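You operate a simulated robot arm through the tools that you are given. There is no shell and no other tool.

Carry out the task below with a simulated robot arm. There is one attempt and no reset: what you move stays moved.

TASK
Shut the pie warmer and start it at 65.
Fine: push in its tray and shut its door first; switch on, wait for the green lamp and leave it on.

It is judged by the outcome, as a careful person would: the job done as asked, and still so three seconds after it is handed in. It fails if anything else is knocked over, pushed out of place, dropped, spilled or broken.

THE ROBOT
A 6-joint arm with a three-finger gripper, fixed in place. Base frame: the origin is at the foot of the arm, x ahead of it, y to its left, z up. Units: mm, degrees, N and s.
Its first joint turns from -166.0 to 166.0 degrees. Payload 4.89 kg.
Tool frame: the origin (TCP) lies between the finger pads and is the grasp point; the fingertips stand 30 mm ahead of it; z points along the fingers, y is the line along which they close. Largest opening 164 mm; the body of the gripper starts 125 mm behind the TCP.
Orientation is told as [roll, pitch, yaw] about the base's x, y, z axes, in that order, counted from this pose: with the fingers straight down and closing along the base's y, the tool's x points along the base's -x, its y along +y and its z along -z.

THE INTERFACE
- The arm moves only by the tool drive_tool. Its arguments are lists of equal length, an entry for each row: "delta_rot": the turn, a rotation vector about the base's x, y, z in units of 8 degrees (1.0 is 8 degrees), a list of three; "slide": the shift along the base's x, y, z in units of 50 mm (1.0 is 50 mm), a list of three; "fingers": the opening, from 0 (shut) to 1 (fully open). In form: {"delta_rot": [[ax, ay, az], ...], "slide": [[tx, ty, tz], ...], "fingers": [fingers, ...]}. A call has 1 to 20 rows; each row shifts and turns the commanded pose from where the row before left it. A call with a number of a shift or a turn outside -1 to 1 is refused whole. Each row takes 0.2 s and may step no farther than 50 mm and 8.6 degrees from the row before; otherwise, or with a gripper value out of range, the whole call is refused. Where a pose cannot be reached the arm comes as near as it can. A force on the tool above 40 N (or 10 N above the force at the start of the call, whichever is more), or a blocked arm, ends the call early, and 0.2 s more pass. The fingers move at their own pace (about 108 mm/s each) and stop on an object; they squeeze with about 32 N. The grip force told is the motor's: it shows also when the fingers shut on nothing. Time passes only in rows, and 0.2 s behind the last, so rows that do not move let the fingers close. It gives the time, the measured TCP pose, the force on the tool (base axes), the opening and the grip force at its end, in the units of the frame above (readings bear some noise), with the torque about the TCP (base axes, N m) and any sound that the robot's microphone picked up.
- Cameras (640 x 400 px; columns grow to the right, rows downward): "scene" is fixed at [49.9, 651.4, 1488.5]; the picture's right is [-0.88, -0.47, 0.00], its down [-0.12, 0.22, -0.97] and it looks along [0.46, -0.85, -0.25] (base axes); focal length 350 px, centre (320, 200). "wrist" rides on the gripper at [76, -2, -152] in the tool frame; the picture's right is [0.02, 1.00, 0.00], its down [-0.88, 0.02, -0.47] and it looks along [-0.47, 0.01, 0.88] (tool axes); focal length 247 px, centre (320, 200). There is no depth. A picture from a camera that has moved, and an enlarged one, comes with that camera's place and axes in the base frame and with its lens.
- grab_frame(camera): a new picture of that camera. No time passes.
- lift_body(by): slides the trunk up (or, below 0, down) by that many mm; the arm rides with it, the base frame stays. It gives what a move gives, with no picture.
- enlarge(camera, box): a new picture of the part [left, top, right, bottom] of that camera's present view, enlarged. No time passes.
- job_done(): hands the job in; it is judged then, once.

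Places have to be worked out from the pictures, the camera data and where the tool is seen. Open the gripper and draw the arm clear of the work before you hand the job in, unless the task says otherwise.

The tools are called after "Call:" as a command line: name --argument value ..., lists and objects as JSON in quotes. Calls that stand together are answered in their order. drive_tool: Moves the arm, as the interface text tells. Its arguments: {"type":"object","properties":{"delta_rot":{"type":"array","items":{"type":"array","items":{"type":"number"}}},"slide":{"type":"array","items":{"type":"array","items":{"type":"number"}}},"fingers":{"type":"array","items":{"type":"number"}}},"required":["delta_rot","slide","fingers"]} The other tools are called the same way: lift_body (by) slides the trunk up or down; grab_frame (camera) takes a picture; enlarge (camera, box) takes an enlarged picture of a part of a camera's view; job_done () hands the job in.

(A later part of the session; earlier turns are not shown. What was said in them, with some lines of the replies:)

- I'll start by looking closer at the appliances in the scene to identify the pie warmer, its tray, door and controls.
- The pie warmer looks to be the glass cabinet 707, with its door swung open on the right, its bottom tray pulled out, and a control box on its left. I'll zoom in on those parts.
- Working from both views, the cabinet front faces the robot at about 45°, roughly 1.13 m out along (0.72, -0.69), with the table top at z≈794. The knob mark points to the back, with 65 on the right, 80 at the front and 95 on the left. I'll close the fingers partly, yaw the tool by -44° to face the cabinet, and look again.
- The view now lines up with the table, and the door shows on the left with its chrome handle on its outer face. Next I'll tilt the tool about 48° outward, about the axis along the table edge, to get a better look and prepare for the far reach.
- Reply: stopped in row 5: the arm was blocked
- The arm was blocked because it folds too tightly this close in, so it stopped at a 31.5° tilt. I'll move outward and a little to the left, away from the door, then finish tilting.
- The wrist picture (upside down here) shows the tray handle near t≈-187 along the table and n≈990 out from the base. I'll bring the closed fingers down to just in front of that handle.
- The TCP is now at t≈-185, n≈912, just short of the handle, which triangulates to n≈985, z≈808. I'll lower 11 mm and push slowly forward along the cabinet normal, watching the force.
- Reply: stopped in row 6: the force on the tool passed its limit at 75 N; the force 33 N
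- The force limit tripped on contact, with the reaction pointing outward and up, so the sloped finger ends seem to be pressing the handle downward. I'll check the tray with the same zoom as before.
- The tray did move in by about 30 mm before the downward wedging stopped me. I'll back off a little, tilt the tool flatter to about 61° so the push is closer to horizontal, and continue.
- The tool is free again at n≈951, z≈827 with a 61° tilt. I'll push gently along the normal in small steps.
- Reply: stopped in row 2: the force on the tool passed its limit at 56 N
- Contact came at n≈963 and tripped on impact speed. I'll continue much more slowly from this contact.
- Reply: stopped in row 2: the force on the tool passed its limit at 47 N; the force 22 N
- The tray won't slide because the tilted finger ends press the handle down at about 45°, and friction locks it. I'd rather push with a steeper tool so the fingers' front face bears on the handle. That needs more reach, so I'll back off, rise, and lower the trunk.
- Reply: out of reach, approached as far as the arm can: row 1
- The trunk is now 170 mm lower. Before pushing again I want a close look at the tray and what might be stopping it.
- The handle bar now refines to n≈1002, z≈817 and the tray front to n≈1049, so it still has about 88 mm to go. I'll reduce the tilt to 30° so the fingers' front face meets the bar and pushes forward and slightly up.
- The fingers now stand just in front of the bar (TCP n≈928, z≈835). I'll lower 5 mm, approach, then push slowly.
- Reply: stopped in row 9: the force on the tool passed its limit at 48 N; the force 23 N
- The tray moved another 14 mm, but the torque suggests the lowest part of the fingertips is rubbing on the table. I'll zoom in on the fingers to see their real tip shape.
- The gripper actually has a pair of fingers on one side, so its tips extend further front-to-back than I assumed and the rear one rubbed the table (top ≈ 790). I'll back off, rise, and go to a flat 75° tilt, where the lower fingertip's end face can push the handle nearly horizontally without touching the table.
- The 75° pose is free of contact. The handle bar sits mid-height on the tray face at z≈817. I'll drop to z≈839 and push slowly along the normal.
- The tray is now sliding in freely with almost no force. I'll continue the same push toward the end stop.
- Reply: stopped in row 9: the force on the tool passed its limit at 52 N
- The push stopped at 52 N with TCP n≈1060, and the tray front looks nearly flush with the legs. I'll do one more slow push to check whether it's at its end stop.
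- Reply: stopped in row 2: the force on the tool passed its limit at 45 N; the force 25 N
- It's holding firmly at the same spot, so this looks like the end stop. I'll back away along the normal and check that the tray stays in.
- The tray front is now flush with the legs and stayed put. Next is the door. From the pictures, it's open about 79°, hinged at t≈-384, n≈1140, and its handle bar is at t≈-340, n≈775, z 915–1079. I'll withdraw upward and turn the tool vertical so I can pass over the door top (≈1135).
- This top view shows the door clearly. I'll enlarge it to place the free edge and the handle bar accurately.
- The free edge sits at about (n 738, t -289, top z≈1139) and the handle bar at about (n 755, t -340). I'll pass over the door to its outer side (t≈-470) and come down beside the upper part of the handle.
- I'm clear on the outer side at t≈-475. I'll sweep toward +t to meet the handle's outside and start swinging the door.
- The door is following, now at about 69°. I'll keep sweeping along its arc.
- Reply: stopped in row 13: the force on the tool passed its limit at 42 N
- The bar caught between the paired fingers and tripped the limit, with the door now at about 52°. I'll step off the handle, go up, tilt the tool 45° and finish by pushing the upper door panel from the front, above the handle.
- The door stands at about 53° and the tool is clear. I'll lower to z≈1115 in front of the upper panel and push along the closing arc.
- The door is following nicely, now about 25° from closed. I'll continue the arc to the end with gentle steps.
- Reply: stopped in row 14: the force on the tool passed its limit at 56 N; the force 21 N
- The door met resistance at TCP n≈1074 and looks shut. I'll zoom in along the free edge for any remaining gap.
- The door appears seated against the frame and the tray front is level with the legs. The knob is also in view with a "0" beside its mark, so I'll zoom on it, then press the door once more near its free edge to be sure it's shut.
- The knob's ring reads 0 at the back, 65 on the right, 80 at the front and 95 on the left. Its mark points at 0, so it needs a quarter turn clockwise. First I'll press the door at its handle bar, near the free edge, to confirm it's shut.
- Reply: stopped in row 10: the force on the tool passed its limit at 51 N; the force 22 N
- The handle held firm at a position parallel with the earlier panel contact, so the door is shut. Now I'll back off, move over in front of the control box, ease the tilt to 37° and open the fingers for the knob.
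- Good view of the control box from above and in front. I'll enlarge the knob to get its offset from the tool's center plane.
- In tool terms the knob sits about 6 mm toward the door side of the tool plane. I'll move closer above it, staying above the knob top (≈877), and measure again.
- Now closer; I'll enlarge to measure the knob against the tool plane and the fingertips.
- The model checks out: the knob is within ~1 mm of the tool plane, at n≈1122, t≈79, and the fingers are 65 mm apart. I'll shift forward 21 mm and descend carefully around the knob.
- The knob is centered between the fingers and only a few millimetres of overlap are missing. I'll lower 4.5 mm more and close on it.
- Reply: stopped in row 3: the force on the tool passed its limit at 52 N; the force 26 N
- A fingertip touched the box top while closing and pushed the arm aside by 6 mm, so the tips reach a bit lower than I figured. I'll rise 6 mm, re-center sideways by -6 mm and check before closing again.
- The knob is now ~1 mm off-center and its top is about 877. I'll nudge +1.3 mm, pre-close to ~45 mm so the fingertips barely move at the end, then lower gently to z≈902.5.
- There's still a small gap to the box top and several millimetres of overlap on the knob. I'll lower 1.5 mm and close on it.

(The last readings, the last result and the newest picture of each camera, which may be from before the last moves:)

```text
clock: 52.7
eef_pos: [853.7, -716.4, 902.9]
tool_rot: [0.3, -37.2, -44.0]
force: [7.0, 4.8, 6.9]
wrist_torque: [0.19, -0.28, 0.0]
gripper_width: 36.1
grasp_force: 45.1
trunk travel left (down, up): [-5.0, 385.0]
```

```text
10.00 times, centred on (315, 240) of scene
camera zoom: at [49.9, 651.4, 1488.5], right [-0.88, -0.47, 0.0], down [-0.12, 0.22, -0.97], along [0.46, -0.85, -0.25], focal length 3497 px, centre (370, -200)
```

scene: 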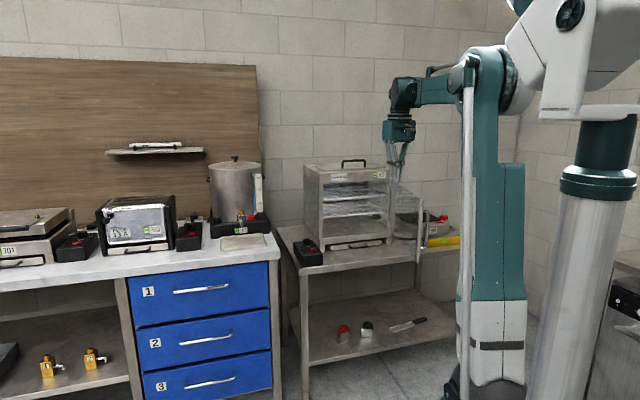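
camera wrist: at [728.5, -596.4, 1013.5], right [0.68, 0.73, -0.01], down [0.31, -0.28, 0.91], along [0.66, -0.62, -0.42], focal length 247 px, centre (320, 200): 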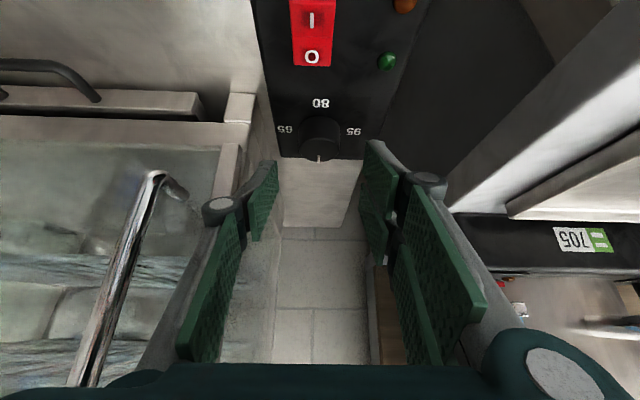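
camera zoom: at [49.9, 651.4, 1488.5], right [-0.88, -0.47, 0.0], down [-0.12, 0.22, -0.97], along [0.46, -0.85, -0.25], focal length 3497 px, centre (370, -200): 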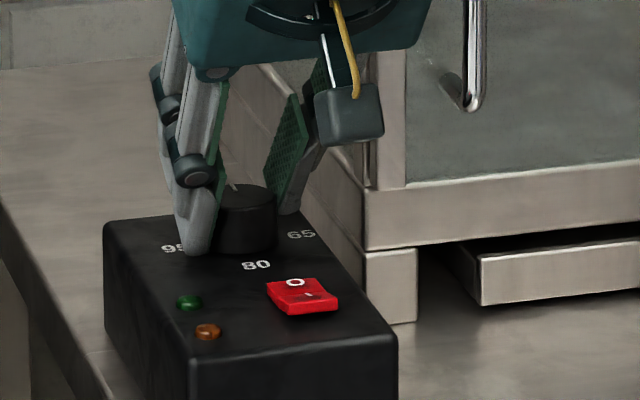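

The knob is gripped, with the width reading 36 mm. Now I'll turn it clockwise by a 24° stroke about its vertical axis, moving the TCP along the small arc around the knob.

Call:
drive_tool --delta_rot '[[0, 0, -0.5], [0, 0, -0.5], [0, 0, -0.5], [0, 0, -0.5], [0, 0, -0.5], [0, 0, -0.5]]' --slide '[[0.0112, 0.0108, 0], [0.012, 0.01, 0], [0.013, 0.009, 0], [0.013, 0.008, 0], [0.014, 0.007, 0], [0.0145, 0.006, 0]]' --fingers '[0.05, 0.05, 0.05, 0.05, 0.05, 0.05]'

Call:
enlarge --camera "wrist" --box '[240, 80, 420, 260]'

Call:
enlarge --camera "scene" --box '[290, 220, 340, 260]'

```text
clock: 54.1
eef_pos: [855.4, -715.0, 901.8]
tool_rot: [0.2, -37.1, -68.1]
force: [-22.0, 0.8, 4.5]
wrist_torque: [0.05, 1.02, -0.08]
gripper_width: 35.9
grasp_force: 44.9
trunk travel left (down, up): [-5.0, 385.0]
```

```text
2.22 times, centred on (330, 170) of wrist
camera zoom: at [796.3, -574.0, 977.9], right [0.92, 0.39, -0.01], down [0.17, -0.38, 0.91], along [0.35, -0.84, -0.42], focal length 549 px, centre (298, 267)
```

zoom: 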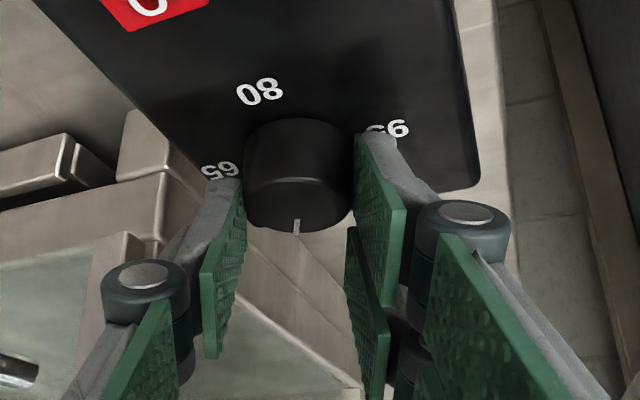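

```text
10.00 times, centred on (315, 240) of scene
camera zoom: at [49.9, 651.4, 1488.5], right [-0.88, -0.47, 0.0], down [-0.12, 0.22, -0.97], along [0.46, -0.85, -0.25], focal length 3497 px, centre (370, -200)
```

zoom: 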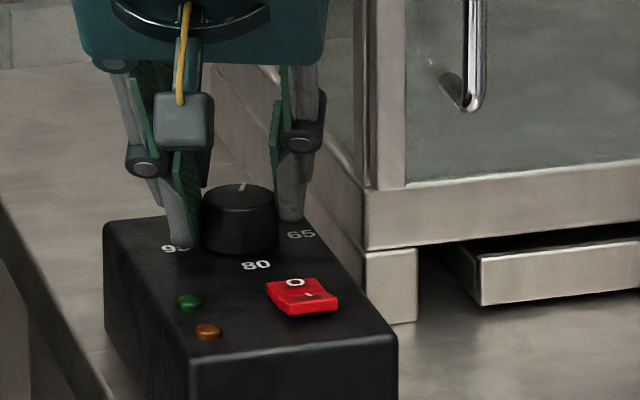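

The knob turned with the gripper, its mark still in line with the fingers. The arm still has reach here, so I'll continue the stroke another 16° without extra shift to relieve the side force.

Call:
drive_tool --delta_rot '[[0, 0, -0.5], [0, 0, -0.5], [0, 0, -0.5], [0, 0, -0.5]]' --slide '[[-0.004, -0.004, 0], [-0.004, -0.004, 0], [-0.004, -0.004, 0], [-0.004, -0.004, 0]]' --fingers '[0.05, 0.05, 0.05, 0.05]'

Call:
enlarge --camera "wrist" --box '[240, 80, 420, 260]'

Call:
enlarge --camera "scene" --box '[290, 220, 340, 260]'

```text
clock: 55.1
eef_pos: [855.0, -715.1, 901.3]
tool_rot: [0.3, -37.2, -84.1]
force: [-9.6, -8.5, 11.3]
wrist_torque: [0.5, 0.41, -0.04]
gripper_width: 36.1
grasp_force: 45.5
trunk travel left (down, up): [-5.0, 385.0]
```

```text
2.22 times, centred on (330, 170) of wrist
camera zoom: at [838.3, -563.0, 977.9], right [0.99, 0.12, -0.01], down [0.06, -0.41, 0.91], along [0.11, -0.9, -0.41], focal length 549 px, centre (298, 267)
```

zoom: 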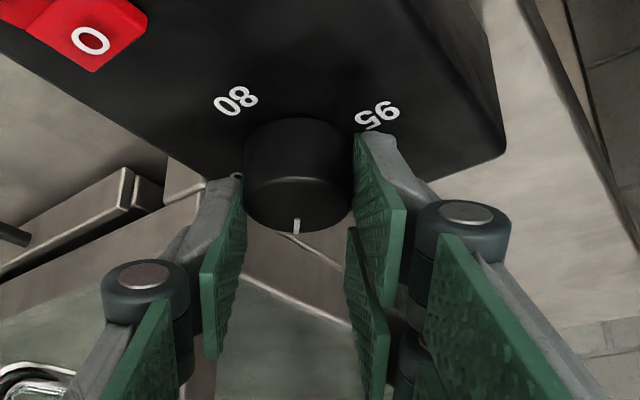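

```text
10.00 times, centred on (315, 240) of scene
camera zoom: at [49.9, 651.4, 1488.5], right [-0.88, -0.47, 0.0], down [-0.12, 0.22, -0.97], along [0.46, -0.85, -0.25], focal length 3497 px, centre (370, -200)
```

zoom: 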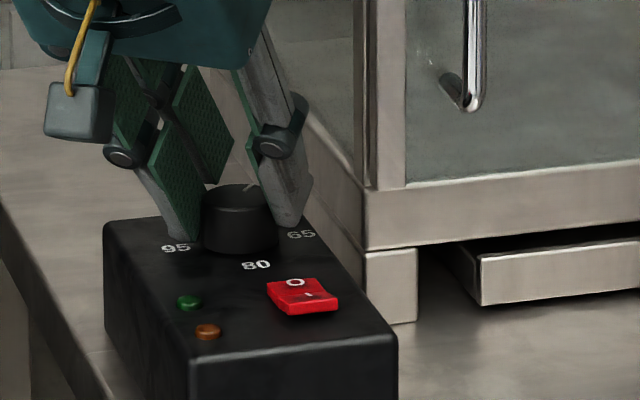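

Forty degrees done and still within reach. I'll carry on another 24° in the same grip.

Call:
drive_tool --delta_rot '[[0, 0, -0.5], [0, 0, -0.5], [0, 0, -0.5], [0, 0, -0.5], [0, 0, -0.5], [0, 0, -0.5]]' --slide '[[0.003, -0.004, 0], [0.003, -0.004, 0], [0.003, -0.004, 0], [0.003, -0.004, 0], [0.003, -0.004, 0], [0.003, -0.004, 0]]' --fingers '[0.05, 0.05, 0.05, 0.05, 0.05, 0.05]'

Call:
enlarge --camera "wrist" --box '[240, 80, 420, 260]'

Call:
enlarge --camera "scene" --box '[270, 180, 370, 260]'

```text
clock: 56.4
eef_pos: [856.2, -715.2, 901.7]
tool_rot: [0.4, -37.2, -104.2]
force: [2.0, 0.2, 4.0]
wrist_torque: [-0.3, -0.19, 0.02]
gripper_width: 35.8
grasp_force: 45.4
trunk travel left (down, up): [-5.0, 385.0]
stopped in row 6: the force on the tool passed its limit at 42 N (the readings are from after the stop); the commanded pose is now the measured one
```

```text
2.22 times, centred on (330, 170) of wrist
camera zoom: at [893.1, -566.0, 977.8], right [0.97, -0.22, -0.01], down [-0.09, -0.41, 0.91], along [-0.21, -0.89, -0.41], focal length 549 px, centre (298, 267)
```

zoom: 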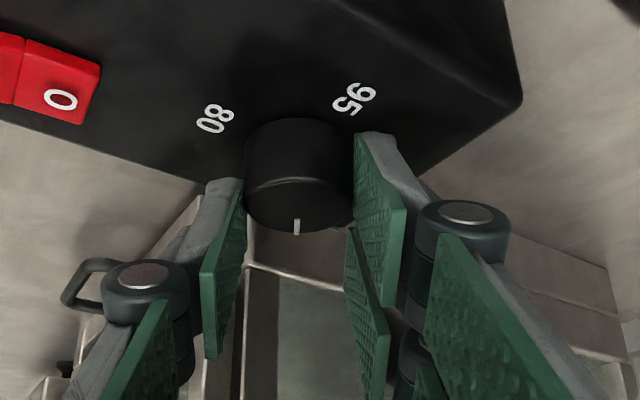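

```text
5.00 times, centred on (320, 220) of scene
camera zoom: at [49.9, 651.4, 1488.5], right [-0.88, -0.47, 0.0], down [-0.12, 0.22, -0.97], along [0.46, -0.85, -0.25], focal length 1748 px, centre (320, 100)
```

zoom: 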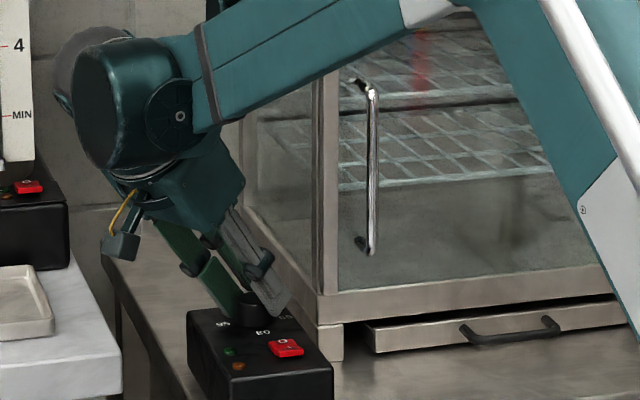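

Now about 60° of turn is done. The stop was just a brief side load and the residual force is low. I'll continue in smaller steps, watching for a reach limit.

Call:
drive_tool --delta_rot '[[0, 0, -0.375], [0, 0, -0.375], [0, 0, -0.375], [0, 0, -0.375]]' --slide '[[0.004, -0.002, 0], [0.004, -0.002, 0], [0.004, -0.002, 0], [0.004, -0.002, 0]]' --fingers '[0.05, 0.05, 0.05, 0.05]'

Call:
enlarge --camera "wrist" --box '[240, 80, 420, 260]'

Call:
grab_frame --camera "scene"

```text
clock: 57.4
eef_pos: [858.9, -714.8, 902.3]
tool_rot: [0.3, -37.2, -116.2]
force: [0.7, 3.8, 1.4]
wrist_torque: [0.38, -0.19, 0.01]
gripper_width: 35.9
grasp_force: 44.9
trunk travel left (down, up): [-5.0, 385.0]
```

```text
2.22 times, centred on (330, 170) of wrist
camera zoom: at [924.5, -577.1, 978.0], right [0.91, -0.42, -0.01], down [-0.17, -0.38, 0.91], along [-0.39, -0.82, -0.42], focal length 549 px, centre (298, 267)
```

zoom: 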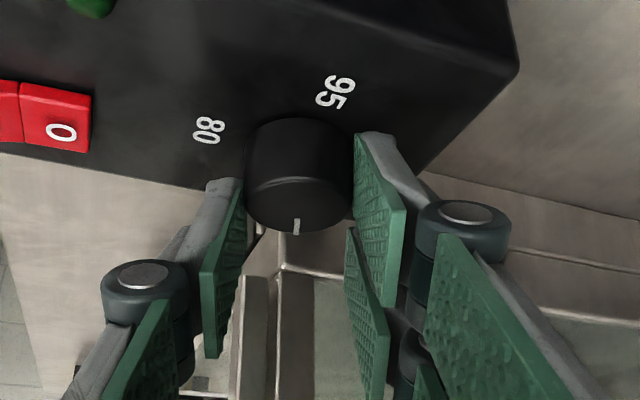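

```text
taken
```

scene: 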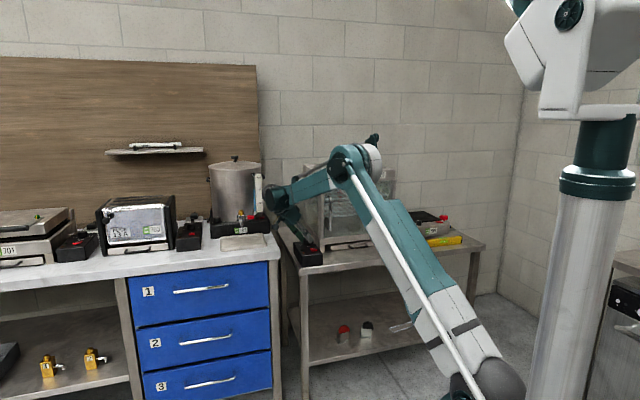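

72° done, no trouble. I'll do the last 18° in small steps.

Call:
drive_tool --delta_rot '[[0, 0, -0.375], [0, 0, -0.375], [0, 0, -0.375], [0, 0, -0.375], [0, 0, -0.375], [0, 0, -0.375]]' --slide '[[0.0043, -0.003, 0], [0.0043, -0.003, 0], [0.0043, -0.003, 0], [0.0043, -0.003, 0], [0.0043, -0.003, 0], [0.0043, -0.003, 0]]' --fingers '[0.05, 0.05, 0.05, 0.05, 0.05, 0.05]'

Call:
enlarge --camera "wrist" --box '[240, 80, 420, 260]'

Call:
enlarge --camera "scene" --box '[270, 180, 370, 260]'

```text
clock: 58.8
eef_pos: [859.8, -716.0, 901.8]
tool_rot: [0.5, -37.1, -134.2]
force: [2.3, 3.7, 5.4]
wrist_torque: [0.29, -0.11, -0.02]
gripper_width: 35.9
grasp_force: 44.8
trunk travel left (down, up): [-5.0, 385.0]
```

```text
2.22 times, centred on (330, 170) of wrist
camera zoom: at [965.2, -604.8, 977.9], right [0.73, -0.68, -0.01], down [-0.28, -0.31, 0.91], along [-0.62, -0.66, -0.42], focal length 549 px, centre (298, 267)
```

zoom: 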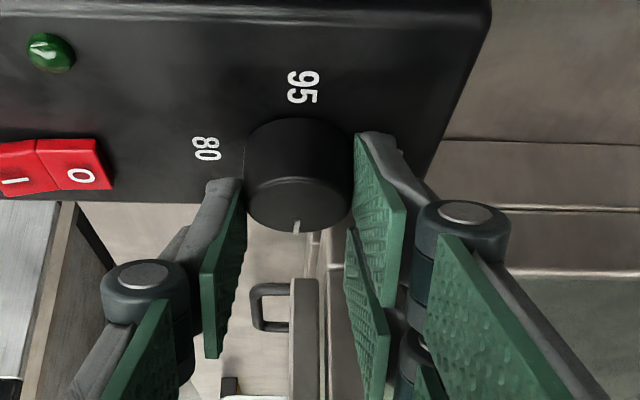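

```text
5.00 times, centred on (320, 220) of scene
camera zoom: at [49.9, 651.4, 1488.5], right [-0.88, -0.47, 0.0], down [-0.12, 0.22, -0.97], along [0.46, -0.85, -0.25], focal length 1748 px, centre (320, 100)
```

zoom: 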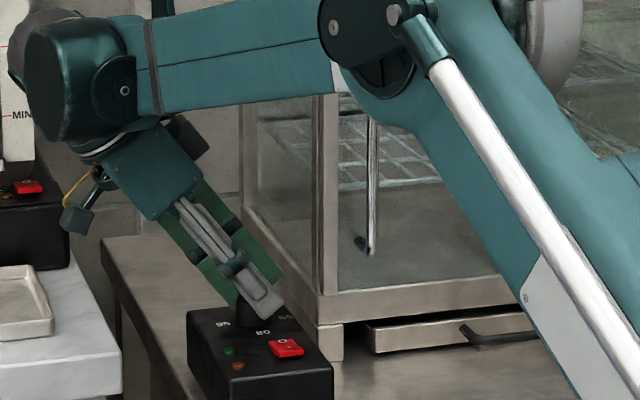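

The mark has turned 90° and now lies opposite the 95, at 65. I'll release the knob, rise straight up and check it.

Call:
drive_tool --delta_rot '[[0, 0, 0], [0, 0, 0], [0, 0, 0], [0, 0, 0], [0, 0, 0], [0, 0, 0]]' --slide '[[0, 0, 0], [0, 0, 0.02], [0, 0, 0.1], [0, 0, 0.3], [0, 0, 0.5], [0, 0, 0.5]]' --fingers '[0.32, 0.32, 0.32, 0.32, 0.32, 0.32]'

Call:
grab_frame --camera "wrist"

Call:
enlarge --camera "scene" --box '[295, 235, 330, 270]'

```text
clock: 60.2
eef_pos: [859.6, -717.1, 971.0]
tool_rot: [0.2, -37.1, -134.2]
force: [0.7, -0.5, -1.1]
wrist_torque: [-0.02, 0.12, -0.07]
gripper_width: 52.5
grasp_force: 0.1
trunk travel left (down, up): [-5.0, 385.0]
```

```text
taken
camera wrist: at [964.3, -605.3, 1047.5], right [0.73, -0.68, -0.01], down [-0.28, -0.31, 0.91], along [-0.62, -0.66, -0.42], focal length 247 px, centre (320, 200)
```

wrist: 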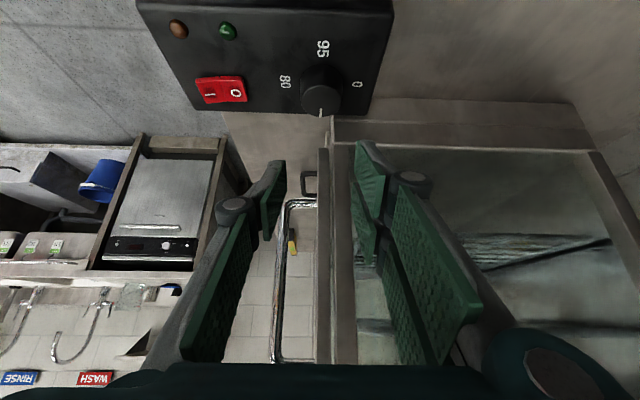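

```text
11.43 times, centred on (312, 252) of scene
camera zoom: at [49.9, 651.4, 1488.5], right [-0.88, -0.47, 0.0], down [-0.12, 0.22, -0.97], along [0.46, -0.85, -0.25], focal length 3996 px, centre (406, -400)
```

zoom: 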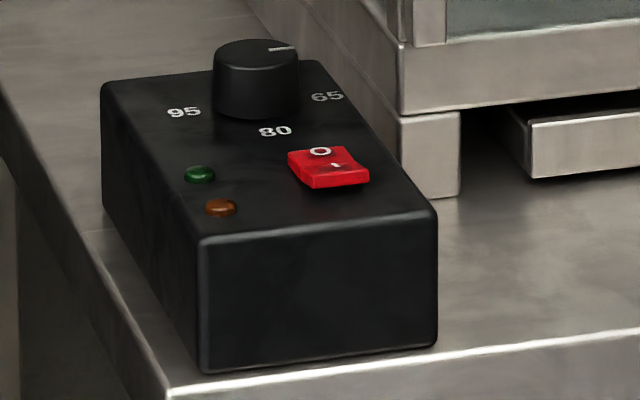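

The mark now points squarely at 65 and the box hasn't moved. Next I'll turn the tool back to face the box with the fingers closed and line up above the switch's front "I" half (n≈1020, t≈73).

Call:
drive_tool --delta_rot '[[0, 0, 0.9375], [0, 0, 0.9375], [0, 0, 0.9375], [0, 0, 0.9375], [0, 0, 0.9375], [0, 0, 0.9375], [0, 0, 0.9375], [0, 0, 0.9375], [0, 0, 0.9375], [0, 0, 0.9375], [0, 0, 0.9375], [0, 0, 0.9375]]' --slide '[[-0.149, 0.113, -0.018], [-0.149, 0.113, -0.018], [-0.149, 0.113, -0.018], [-0.149, 0.113, -0.018], [-0.149, 0.113, -0.018], [-0.149, 0.113, -0.018], [-0.149, 0.113, -0.018], [-0.149, 0.113, -0.018], [-0.149, 0.113, -0.018], [-0.149, 0.113, -0.018], [-0.149, 0.113, -0.018], [-0.149, 0.113, -0.018]]' --fingers '[0.32, 0.2, 0.1, 0, 0, 0, 0, 0, 0, 0, 0, 0]'

Call:
grab_frame --camera "wrist"

Call:
enlarge --camera "scene" --box '[280, 200, 360, 280]'

```text
clock: 62.8
eef_pos: [772.3, -647.2, 961.3]
tool_rot: [0.3, -37.1, -44.1]
force: [0.2, 0.3, -1.1]
wrist_torque: [-0.03, 0.06, -0.06]
gripper_width: 0.3
grasp_force: 32.4
trunk travel left (down, up): [-5.0, 385.0]
```

```text
taken
camera wrist: at [659.7, -542.1, 1037.6], right [0.68, 0.73, -0.01], down [0.31, -0.28, 0.91], along [0.66, -0.62, -0.42], focal length 247 px, centre (320, 200)
```

wrist: 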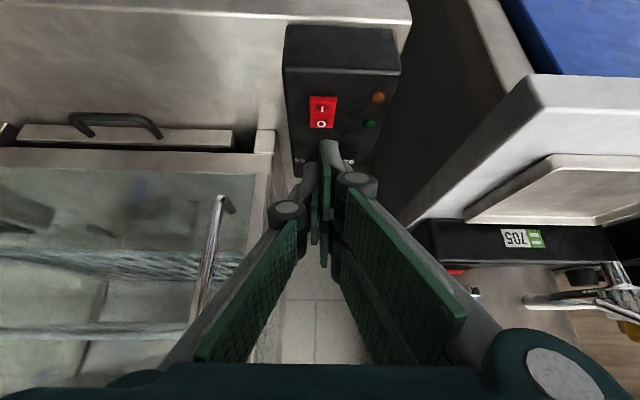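

```text
5.00 times, centred on (320, 240) of scene
camera zoom: at [49.9, 651.4, 1488.5], right [-0.88, -0.47, 0.0], down [-0.12, 0.22, -0.97], along [0.46, -0.85, -0.25], focal length 1748 px, centre (320, 0)
```

zoom: 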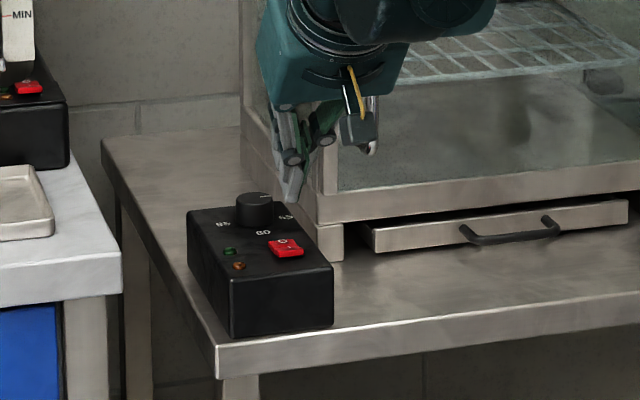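

The tip model matches the picture (lowest fingertip corner at (328,140)). I'll go forward 21 mm and lower so the tip hovers about 10 mm above the "I" half, then verify.

Call:
drive_tool --delta_rot '[[0, 0, 0], [0, 0, 0]]' --slide '[[0.123, -0.175, -0.45], [0.123, -0.175, -0.45]]' --fingers '[0, 0]'

Call:
enlarge --camera "wrist" --box '[240, 40, 420, 220]'

Call:
enlarge --camera "scene" --box '[290, 220, 340, 260]'

```text
clock: 63.4
eef_pos: [782.6, -664.8, 919.0]
tool_rot: [0.4, -37.2, -44.2]
force: [-0.9, 0.3, 0.3]
wrist_torque: [-0.03, -0.04, 0.04]
gripper_width: 0.2
grasp_force: 31.8
trunk travel left (down, up): [-5.0, 385.0]
```

```text
2.22 times, centred on (330, 130) of wrist
camera zoom: at [671.2, -559.8, 994.3], right [0.68, 0.73, -0.01], down [0.31, -0.28, 0.91], along [0.66, -0.62, -0.42], focal length 549 px, centre (298, 356)
```

zoom: 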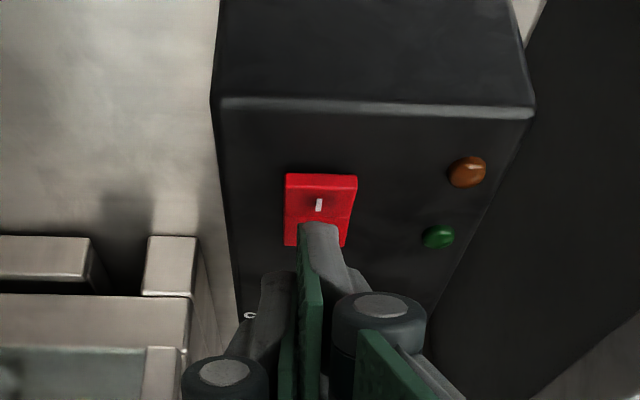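

```text
10.00 times, centred on (315, 240) of scene
camera zoom: at [49.9, 651.4, 1488.5], right [-0.88, -0.47, 0.0], down [-0.12, 0.22, -0.97], along [0.46, -0.85, -0.25], focal length 3497 px, centre (370, -200)
```

zoom: 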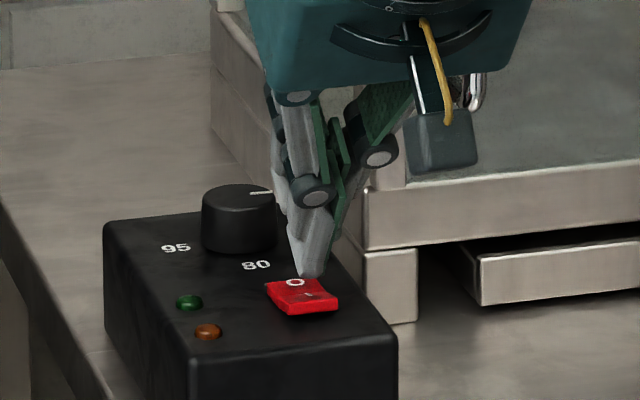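

The tip is lined up over the front half of the red rocker, about 14 mm above it. I'll press down slowly until it clicks or resists.

Call:
drive_tool --delta_rot '[[0, 0, 0], [0, 0, 0], [0, 0, 0], [0, 0, 0], [0, 0, 0], [0, 0, 0], [0, 0, 0], [0, 0, 0]]' --slide '[[0, 0, -0.06], [0, 0, -0.06], [0, 0, -0.06], [0, 0, -0.03], [0, 0, -0.03], [0, 0, -0.03], [0, 0, -0.03], [0, 0, -0.03]]' --fingers '[0, 0, 0, 0, 0, 0, 0, 0]'

Call:
enlarge --camera "scene" --box '[290, 220, 340, 260]'

Call:
enlarge --camera "wrist" --box '[240, 40, 420, 220]'

```text
clock: 65.0
eef_pos: [782.6, -664.3, 906.3]
tool_rot: [0.4, -37.5, -44.2]
force: [-7.5, 6.4, 28.8]
wrist_torque: [0.46, 0.4, -0.01]
gripper_width: 0.0
grasp_force: 32.2
trunk travel left (down, up): [-5.0, 385.0]
stopped in row 8: the force on the tool passed its limit at 43 N (the readings are from after the stop); the commanded pose is now the measured one
```

```text
10.00 times, centred on (315, 240) of scene
camera zoom: at [49.9, 651.4, 1488.5], right [-0.88, -0.47, 0.0], down [-0.12, 0.22, -0.97], along [0.46, -0.85, -0.25], focal length 3497 px, centre (370, -200)
```

zoom: 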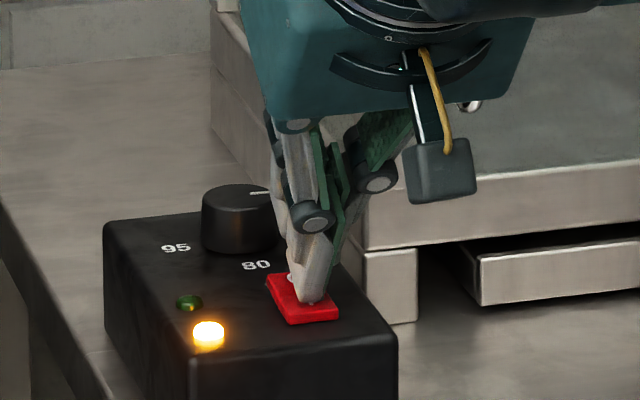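

```text
2.22 times, centred on (330, 130) of wrist
camera zoom: at [671.4, -559.7, 981.8], right [0.68, 0.73, -0.01], down [0.31, -0.28, 0.91], along [0.66, -0.62, -0.41], focal length 549 px, centre (298, 356)
```

zoom: 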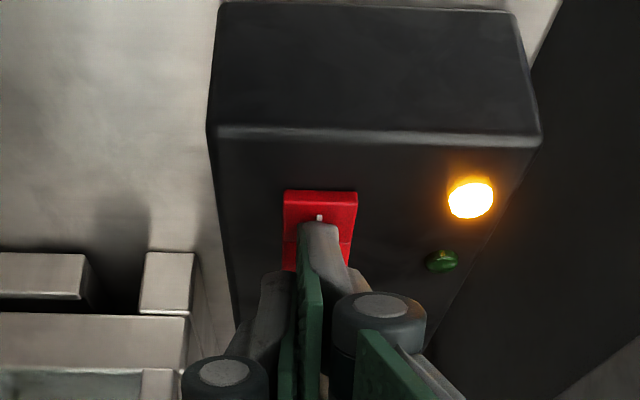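

The amber lamp is on, so the warmer has switched on. I'll lift straight off the switch, draw the arm clear, and wait for the green lamp.

Call:
drive_tool --delta_rot '[[0, 0, 0], [0, 0, 0], [0, 0, 0], [0, 0, 0], [0, 0, 0], [0, 0, 0], [0, 0, 0], [0, 0, 0]]' --slide '[[0, 0, 0.2], [0, 0, 0.4], [0, 0, 0.8], [-0.3, 0.29, 0.6], [-0.5, 0.48, 0.5], [-0.5, 0.48, 0.5], [-0.5, 0.48, 0.5], [-0.5, 0.48, 0.3]]' --fingers '[0, 0, 0, 0, 0.2, 0.4, 0.5, 0.5]'

Call:
enlarge --camera "scene" --box '[290, 220, 340, 260]'

Call:
grab_frame --camera "scene"

Call:
grab_frame --camera "wrist"

```text
clock: 66.8
eef_pos: [670.7, -557.2, 1095.1]
tool_rot: [0.5, -37.3, -44.3]
force: [1.2, -1.1, -1.6]
wrist_torque: [0.13, 0.16, -0.01]
gripper_width: 82.2
grasp_force: 0.1
trunk travel left (down, up): [-5.0, 385.0]
```

```text
10.00 times, centred on (315, 240) of scene
camera zoom: at [49.9, 651.4, 1488.5], right [-0.88, -0.47, 0.0], down [-0.12, 0.22, -0.97], along [0.46, -0.85, -0.25], focal length 3497 px, centre (370, -200)
```

zoom: 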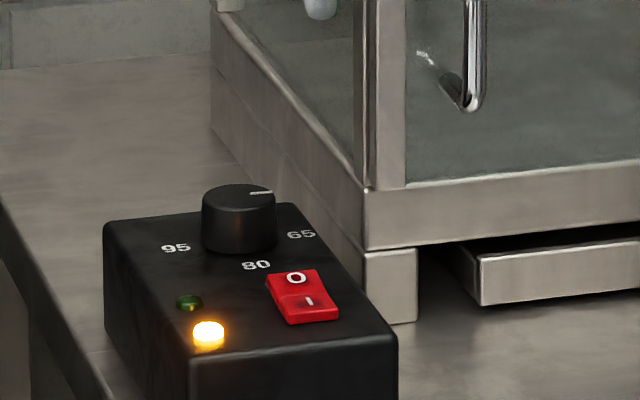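

```text
taken
```

scene: 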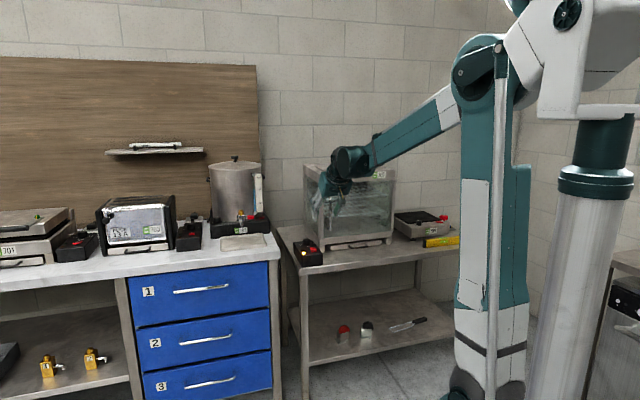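

```text
taken
camera wrist: at [559.1, -452.3, 1171.3], right [0.68, 0.73, -0.01], down [0.31, -0.28, 0.91], along [0.66, -0.62, -0.41], focal length 247 px, centre (320, 200)
```

wrist: 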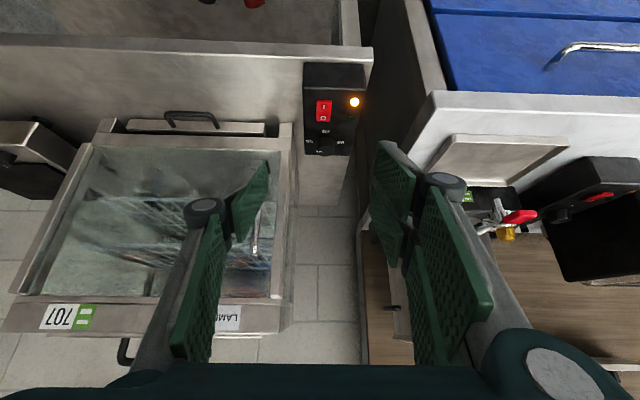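

The switch is in the I position and amber is lit. I'll wait with the arm still and meanwhile inspect the door and tray closely.

Call:
drive_tool --delta_rot '[[0, 0, 0], [0, 0, 0], [0, 0, 0], [0, 0, 0], [0, 0, 0], [0, 0, 0], [0, 0, 0], [0, 0, 0], [0, 0, 0], [0, 0, 0], [0, 0, 0], [0, 0, 0], [0, 0, 0], [0, 0, 0], [0, 0, 0], [0, 0, 0], [0, 0, 0], [0, 0, 0], [0, 0, 0], [0, 0, 0]]' --slide '[[0, 0, 0], [0, 0, 0], [0, 0, 0], [0, 0, 0], [0, 0, 0], [0, 0, 0], [0, 0, 0], [0, 0, 0], [0, 0, 0], [0, 0, 0], [0, 0, 0], [0, 0, 0], [0, 0, 0], [0, 0, 0], [0, 0, 0], [0, 0, 0], [0, 0, 0], [0, 0, 0], [0, 0, 0], [0, 0, 0]]' --fingers '[0.5, 0.5, 0.5, 0.5, 0.5, 0.5, 0.5, 0.5, 0.5, 0.5, 0.5, 0.5, 0.5, 0.5, 0.5, 0.5, 0.5, 0.5, 0.5, 0.5]'

Call:
enlarge --camera "scene" --box '[290, 180, 410, 270]'

Call:
enlarge --camera "wrist" --box '[70, 40, 390, 240]'

```text
clock: 71.0
eef_pos: [669.9, -557.9, 1096.7]
tool_rot: [0.4, -37.3, -44.2]
force: [0.2, 0.6, -0.4]
wrist_torque: [0.02, -0.01, -0.01]
gripper_width: 82.2
grasp_force: 0.1
trunk travel left (down, up): [-5.0, 385.0]
```

```text
4.44 times, centred on (350, 225) of scene
camera zoom: at [49.9, 651.4, 1488.5], right [-0.88, -0.47, 0.0], down [-0.12, 0.22, -0.97], along [0.46, -0.85, -0.25], focal length 1554 px, centre (187, 89)
```

zoom: 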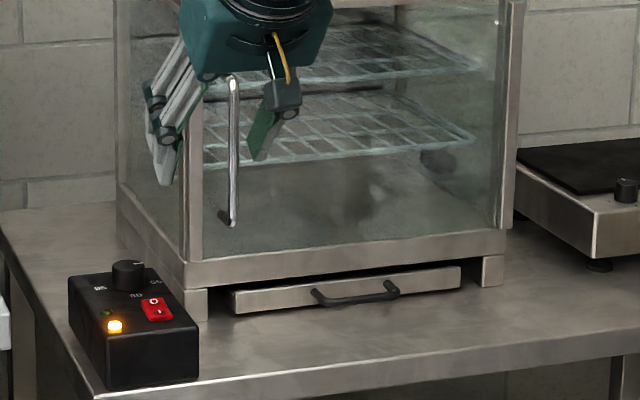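

```text
2.00 times, centred on (230, 140) of wrist
camera zoom: at [558.6, -451.7, 1171.8], right [0.68, 0.73, -0.01], down [0.31, -0.28, 0.91], along [0.66, -0.62, -0.41], focal length 494 px, centre (500, 320)
```

zoom: 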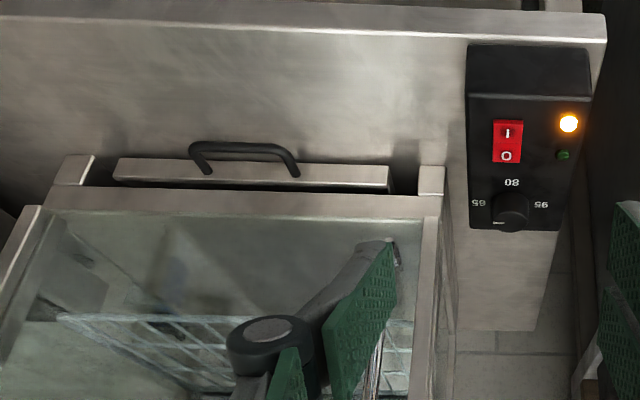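

The tray is flush and the door is flat against the frame. Amber is still lit, so I'll keep waiting.

Call:
drive_tool --delta_rot '[[0, 0, 0], [0, 0, 0], [0, 0, 0], [0, 0, 0], [0, 0, 0], [0, 0, 0], [0, 0, 0], [0, 0, 0], [0, 0, 0], [0, 0, 0], [0, 0, 0], [0, 0, 0], [0, 0, 0], [0, 0, 0], [0, 0, 0], [0, 0, 0], [0, 0, 0], [0, 0, 0], [0, 0, 0], [0, 0, 0]]' --slide '[[0, 0, 0], [0, 0, 0], [0, 0, 0], [0, 0, 0], [0, 0, 0], [0, 0, 0], [0, 0, 0], [0, 0, 0], [0, 0, 0], [0, 0, 0], [0, 0, 0], [0, 0, 0], [0, 0, 0], [0, 0, 0], [0, 0, 0], [0, 0, 0], [0, 0, 0], [0, 0, 0], [0, 0, 0], [0, 0, 0]]' --fingers '[0.5, 0.5, 0.5, 0.5, 0.5, 0.5, 0.5, 0.5, 0.5, 0.5, 0.5, 0.5, 0.5, 0.5, 0.5, 0.5, 0.5, 0.5, 0.5, 0.5]'

Call:
enlarge --camera "scene" --box '[290, 220, 340, 260]'

```text
clock: 75.2
eef_pos: [669.4, -557.3, 1096.2]
tool_rot: [0.4, -37.4, -44.2]
force: [1.3, 0.2, -0.4]
wrist_torque: [-0.01, 0.02, -0.01]
gripper_width: 82.1
grasp_force: 0.0
trunk travel left (down, up): [-5.0, 385.0]
```

```text
10.00 times, centred on (315, 240) of scene
camera zoom: at [49.9, 651.4, 1488.5], right [-0.88, -0.47, 0.0], down [-0.12, 0.22, -0.97], along [0.46, -0.85, -0.25], focal length 3497 px, centre (370, -200)
```

zoom: 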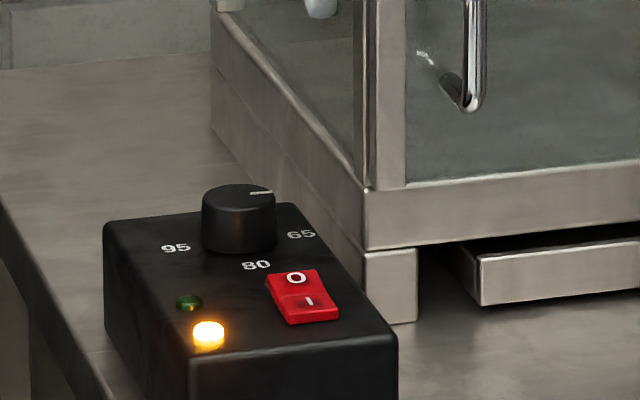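

Still amber after 10 s. I'll keep waiting with a few more still rows.

Call:
drive_tool --delta_rot '[[0, 0, 0], [0, 0, 0], [0, 0, 0], [0, 0, 0], [0, 0, 0], [0, 0, 0], [0, 0, 0], [0, 0, 0], [0, 0, 0], [0, 0, 0], [0, 0, 0], [0, 0, 0], [0, 0, 0], [0, 0, 0], [0, 0, 0], [0, 0, 0], [0, 0, 0], [0, 0, 0], [0, 0, 0], [0, 0, 0]]' --slide '[[0, 0, 0], [0, 0, 0], [0, 0, 0], [0, 0, 0], [0, 0, 0], [0, 0, 0], [0, 0, 0], [0, 0, 0], [0, 0, 0], [0, 0, 0], [0, 0, 0], [0, 0, 0], [0, 0, 0], [0, 0, 0], [0, 0, 0], [0, 0, 0], [0, 0, 0], [0, 0, 0], [0, 0, 0], [0, 0, 0]]' --fingers '[0.5, 0.5, 0.5, 0.5, 0.5, 0.5, 0.5, 0.5, 0.5, 0.5, 0.5, 0.5, 0.5, 0.5, 0.5, 0.5, 0.5, 0.5, 0.5, 0.5]'

Call:
drive_tool --delta_rot '[[0, 0, 0], [0, 0, 0], [0, 0, 0], [0, 0, 0], [0, 0, 0], [0, 0, 0], [0, 0, 0], [0, 0, 0], [0, 0, 0], [0, 0, 0], [0, 0, 0], [0, 0, 0], [0, 0, 0], [0, 0, 0], [0, 0, 0], [0, 0, 0], [0, 0, 0], [0, 0, 0], [0, 0, 0], [0, 0, 0]]' --slide '[[0, 0, 0], [0, 0, 0], [0, 0, 0], [0, 0, 0], [0, 0, 0], [0, 0, 0], [0, 0, 0], [0, 0, 0], [0, 0, 0], [0, 0, 0], [0, 0, 0], [0, 0, 0], [0, 0, 0], [0, 0, 0], [0, 0, 0], [0, 0, 0], [0, 0, 0], [0, 0, 0], [0, 0, 0], [0, 0, 0]]' --fingers '[0.5, 0.5, 0.5, 0.5, 0.5, 0.5, 0.5, 0.5, 0.5, 0.5, 0.5, 0.5, 0.5, 0.5, 0.5, 0.5, 0.5, 0.5, 0.5, 0.5]'

Call:
enlarge --camera "scene" --box '[290, 220, 340, 260]'

```text
clock: 79.4
eef_pos: [670.7, -556.8, 1096.5]
tool_rot: [0.5, -37.3, -44.2]
force: [1.1, -0.2, 0.0]
wrist_torque: [0.02, 0.0, -0.01]
gripper_width: 82.1
grasp_force: 0.1
trunk travel left (down, up): [-5.0, 385.0]
```

```text
clock: 83.6
eef_pos: [669.9, -557.2, 1096.3]
tool_rot: [0.4, -37.2, -44.2]
force: [-0.2, 0.0, -0.1]
wrist_torque: [0.01, 0.04, 0.01]
gripper_width: 81.8
grasp_force: 0.0
trunk travel left (down, up): [-5.0, 385.0]
```

```text
10.00 times, centred on (315, 240) of scene
camera zoom: at [49.9, 651.4, 1488.5], right [-0.88, -0.47, 0.0], down [-0.12, 0.22, -0.97], along [0.46, -0.85, -0.25], focal length 3497 px, centre (370, -200)
```

zoom: 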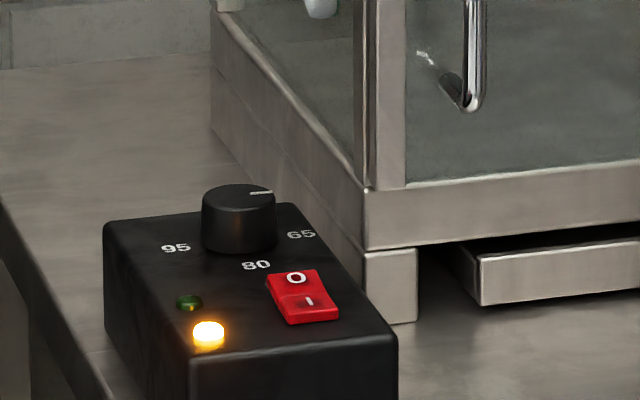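

Still warming. I'll use the time to look closely at the door's free edge for any gap.

Call:
enlarge --camera "scene" --box '[322, 216, 342, 240]'

Call:
enlarge --camera "scene" --box '[300, 160, 340, 190]'

Call:
enlarge --camera "scene" --box '[380, 170, 410, 250]'

```text
16.00 times, centred on (332, 228) of scene
camera zoom: at [49.9, 651.4, 1488.5], right [-0.88, -0.47, 0.0], down [-0.12, 0.22, -0.97], along [0.46, -0.85, -0.25], focal length 5595 px, centre (128, -248)
```

zoom: 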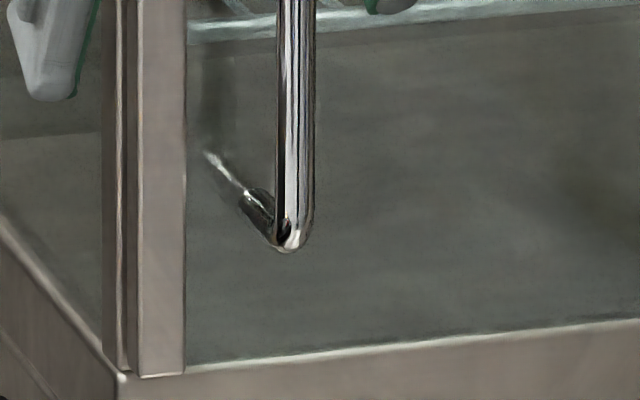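

```text
13.33 times, centred on (320, 175) of scene
camera zoom: at [49.9, 651.4, 1488.5], right [-0.88, -0.47, 0.0], down [-0.12, 0.22, -0.97], along [0.46, -0.85, -0.25], focal length 4662 px, centre (320, 533)
```

zoom: 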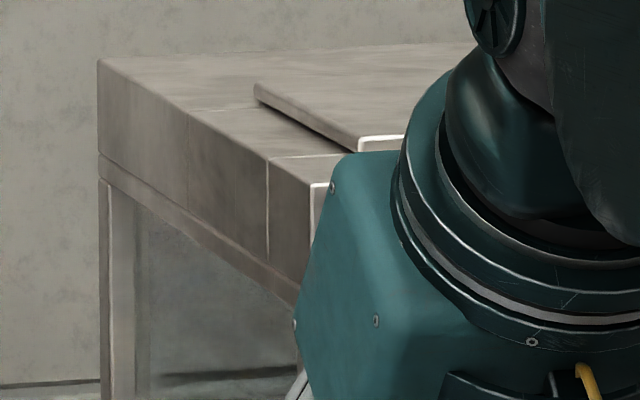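

```text
5.00 times, centred on (395, 210) of scene
camera zoom: at [49.9, 651.4, 1488.5], right [-0.88, -0.47, 0.0], down [-0.12, 0.22, -0.97], along [0.46, -0.85, -0.25], focal length 1748 px, centre (-55, 150)
```

zoom: 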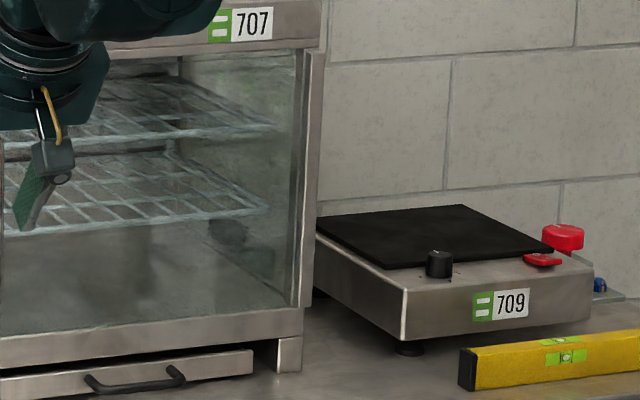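

No gap is visible at the free edge. While it warms up I'll draw the arm further back and keep checking the lamp.

Call:
drive_tool --delta_rot '[[0, 0, 0], [0, 0, 0], [0, 0, 0], [0, 0, 0], [0, 0, 0], [0, 0, 0], [0, 0, 0], [0, 0, 0], [0, 0, 0], [0, 0, 0], [0, 0, 0], [0, 0, 0], [0, 0, 0], [0, 0, 0], [0, 0, 0], [0, 0, 0], [0, 0, 0], [0, 0, 0], [0, 0, 0], [0, 0, 0]]' --slide '[[-0.3, 0.29, 0.3], [-0.3, 0.29, 0.3], [-0.3, 0.29, 0.3], [-0.3, 0.29, 0.3], [0, 0, 0.3], [0, 0, 0], [0, 0, 0], [0, 0, 0], [0, 0, 0], [0, 0, 0], [0, 0, 0], [0, 0, 0], [0, 0, 0], [0, 0, 0], [0, 0, 0], [0, 0, 0], [0, 0, 0], [0, 0, 0], [0, 0, 0], [0, 0, 0]]' --fingers '[0.5, 0.5, 0.5, 0.5, 0.5, 0.5, 0.5, 0.5, 0.5, 0.5, 0.5, 0.5, 0.5, 0.5, 0.5, 0.5, 0.5, 0.5, 0.5, 0.5]'

Call:
drive_tool --delta_rot '[[0, 0, 0], [0, 0, 0], [0, 0, 0], [0, 0, 0], [0, 0, 0], [0, 0, 0], [0, 0, 0], [0, 0, 0], [0, 0, 0], [0, 0, 0], [0, 0, 0], [0, 0, 0], [0, 0, 0], [0, 0, 0], [0, 0, 0], [0, 0, 0], [0, 0, 0], [0, 0, 0], [0, 0, 0], [0, 0, 0]]' --slide '[[0, 0, 0], [0, 0, 0], [0, 0, 0], [0, 0, 0], [0, 0, 0], [0, 0, 0], [0, 0, 0], [0, 0, 0], [0, 0, 0], [0, 0, 0], [0, 0, 0], [0, 0, 0], [0, 0, 0], [0, 0, 0], [0, 0, 0], [0, 0, 0], [0, 0, 0], [0, 0, 0], [0, 0, 0], [0, 0, 0]]' --fingers '[0.5, 0.5, 0.5, 0.5, 0.5, 0.5, 0.5, 0.5, 0.5, 0.5, 0.5, 0.5, 0.5, 0.5, 0.5, 0.5, 0.5, 0.5, 0.5, 0.5]'

Call:
enlarge --camera "scene" --box '[280, 180, 400, 270]'

Call:
grab_frame --camera "wrist"

```text
clock: 87.8
eef_pos: [608.1, -496.2, 1171.0]
tool_rot: [0.3, -37.3, -44.2]
force: [-0.1, 0.4, 0.1]
wrist_torque: [-0.02, 0.01, -0.03]
gripper_width: 81.9
grasp_force: 0.0
trunk travel left (down, up): [-5.0, 385.0]
```

```text
clock: 92.0
eef_pos: [608.5, -496.3, 1170.0]
tool_rot: [0.4, -37.3, -44.2]
force: [0.4, -0.2, 0.6]
wrist_torque: [0.03, 0.05, 0.01]
gripper_width: 82.0
grasp_force: 0.1
trunk travel left (down, up): [-5.0, 385.0]
```

```text
4.44 times, centred on (340, 225) of scene
camera zoom: at [49.9, 651.4, 1488.5], right [-0.88, -0.47, 0.0], down [-0.12, 0.22, -0.97], along [0.46, -0.85, -0.25], focal length 1554 px, centre (231, 89)
```

zoom: 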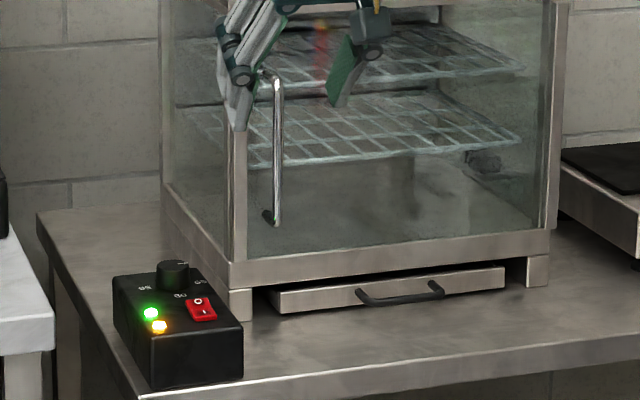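

```text
taken
camera wrist: at [496.8, -390.8, 1245.9], right [0.68, 0.73, -0.01], down [0.31, -0.28, 0.91], along [0.66, -0.62, -0.41], focal length 247 px, centre (320, 200)
```

wrist: 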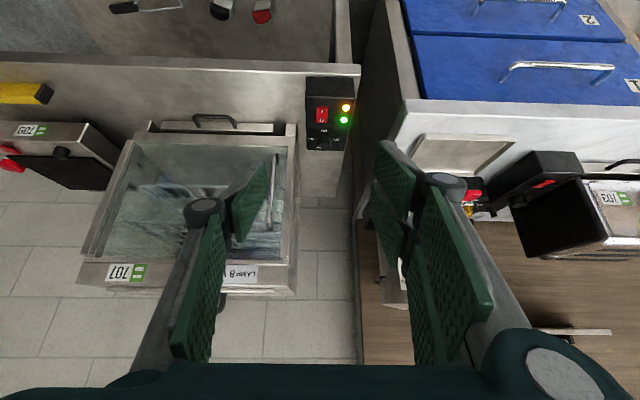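

The green lamp is lit alongside amber. I'll open the gripper fully, back off a bit more, and take a final look at everything.

Call:
drive_tool --delta_rot '[[0, 0, 0], [0, 0, 0], [0, 0, 0], [0, 0, 0]]' --slide '[[-0.2, 0.19, 0.4], [-0.2, 0.19, 0.4], [0, 0, 0.4], [0, 0, 0]]' --fingers '[0.8, 1, 1, 1]'

Call:
enlarge --camera "scene" --box '[290, 150, 410, 270]'

Call:
enlarge --camera "scene" --box '[290, 220, 340, 260]'

Call:
grab_frame --camera "scene"

```text
clock: 93.0
eef_pos: [586.5, -477.0, 1228.7]
tool_rot: [0.3, -37.3, -44.2]
force: [-1.6, 0.0, 0.2]
wrist_torque: [0.04, -0.02, -0.03]
gripper_width: 164.3
grasp_force: 0.0
trunk travel left (down, up): [-5.0, 385.0]
```

```text
3.33 times, centred on (350, 210) of scene
camera zoom: at [49.9, 651.4, 1488.5], right [-0.88, -0.47, 0.0], down [-0.12, 0.22, -0.97], along [0.46, -0.85, -0.25], focal length 1166 px, centre (220, 167)
```

zoom: 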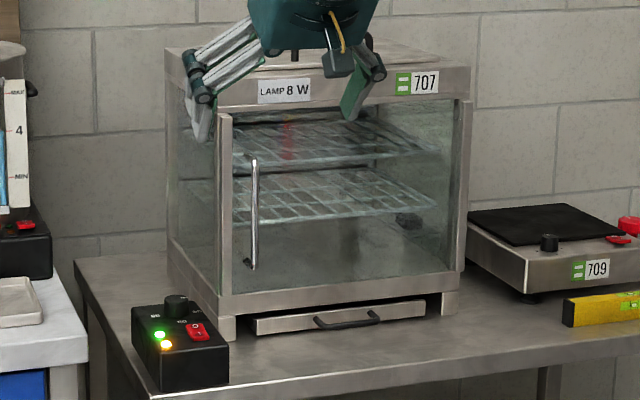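

```text
10.00 times, centred on (315, 240) of scene
camera zoom: at [49.9, 651.4, 1488.5], right [-0.88, -0.47, 0.0], down [-0.12, 0.22, -0.97], along [0.46, -0.85, -0.25], focal length 3497 px, centre (370, -200)
```

zoom: 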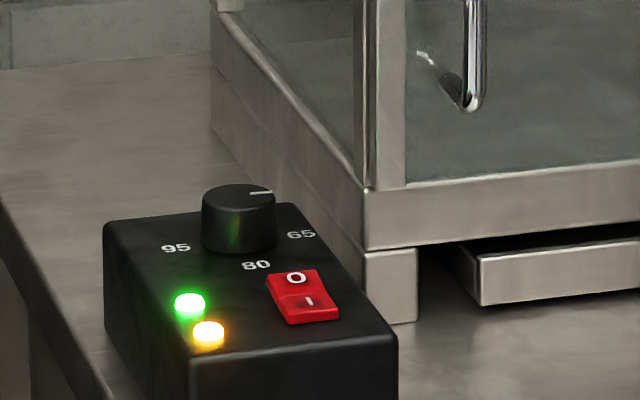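

```text
taken
```

scene: 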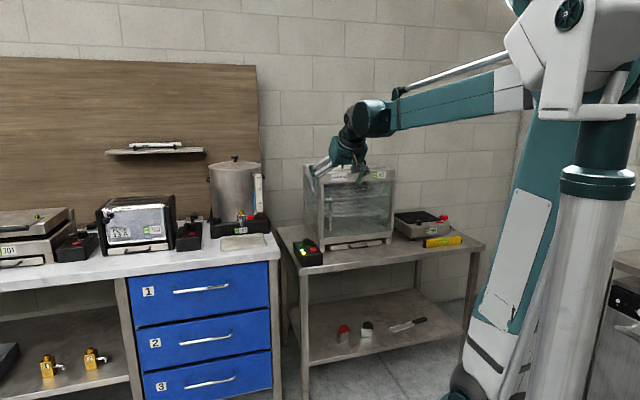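

The tray is in, the door is shut, the knob is at 65, the switch is on, and the green lamp is lit. Nothing else has moved, and the arm is clear with the gripper open, so I'm handing the job in.

Call:
job_done

```text
The job is handed in.
```

The pie warmer (707) is shut, set to 65 and running, with the green lamp lit.

- **Tray:** pushed in until it stopped, with its front level with the cabinet legs. The first few pushes jammed because a fingertip was rubbing on the table.
- **Door:** closed and pressed again at the handle; there's no gap along the free edge.
- **Setting:** the knob is turned a quarter turn from 0, and its mark points at 65.
- **Power:** the switch is on and was left on. The amber lamp came on straight away, and green followed about 20–25 seconds later.

In the pictures, nothing else on the tables had moved. The arm is clear of the cabinet with the gripper open.
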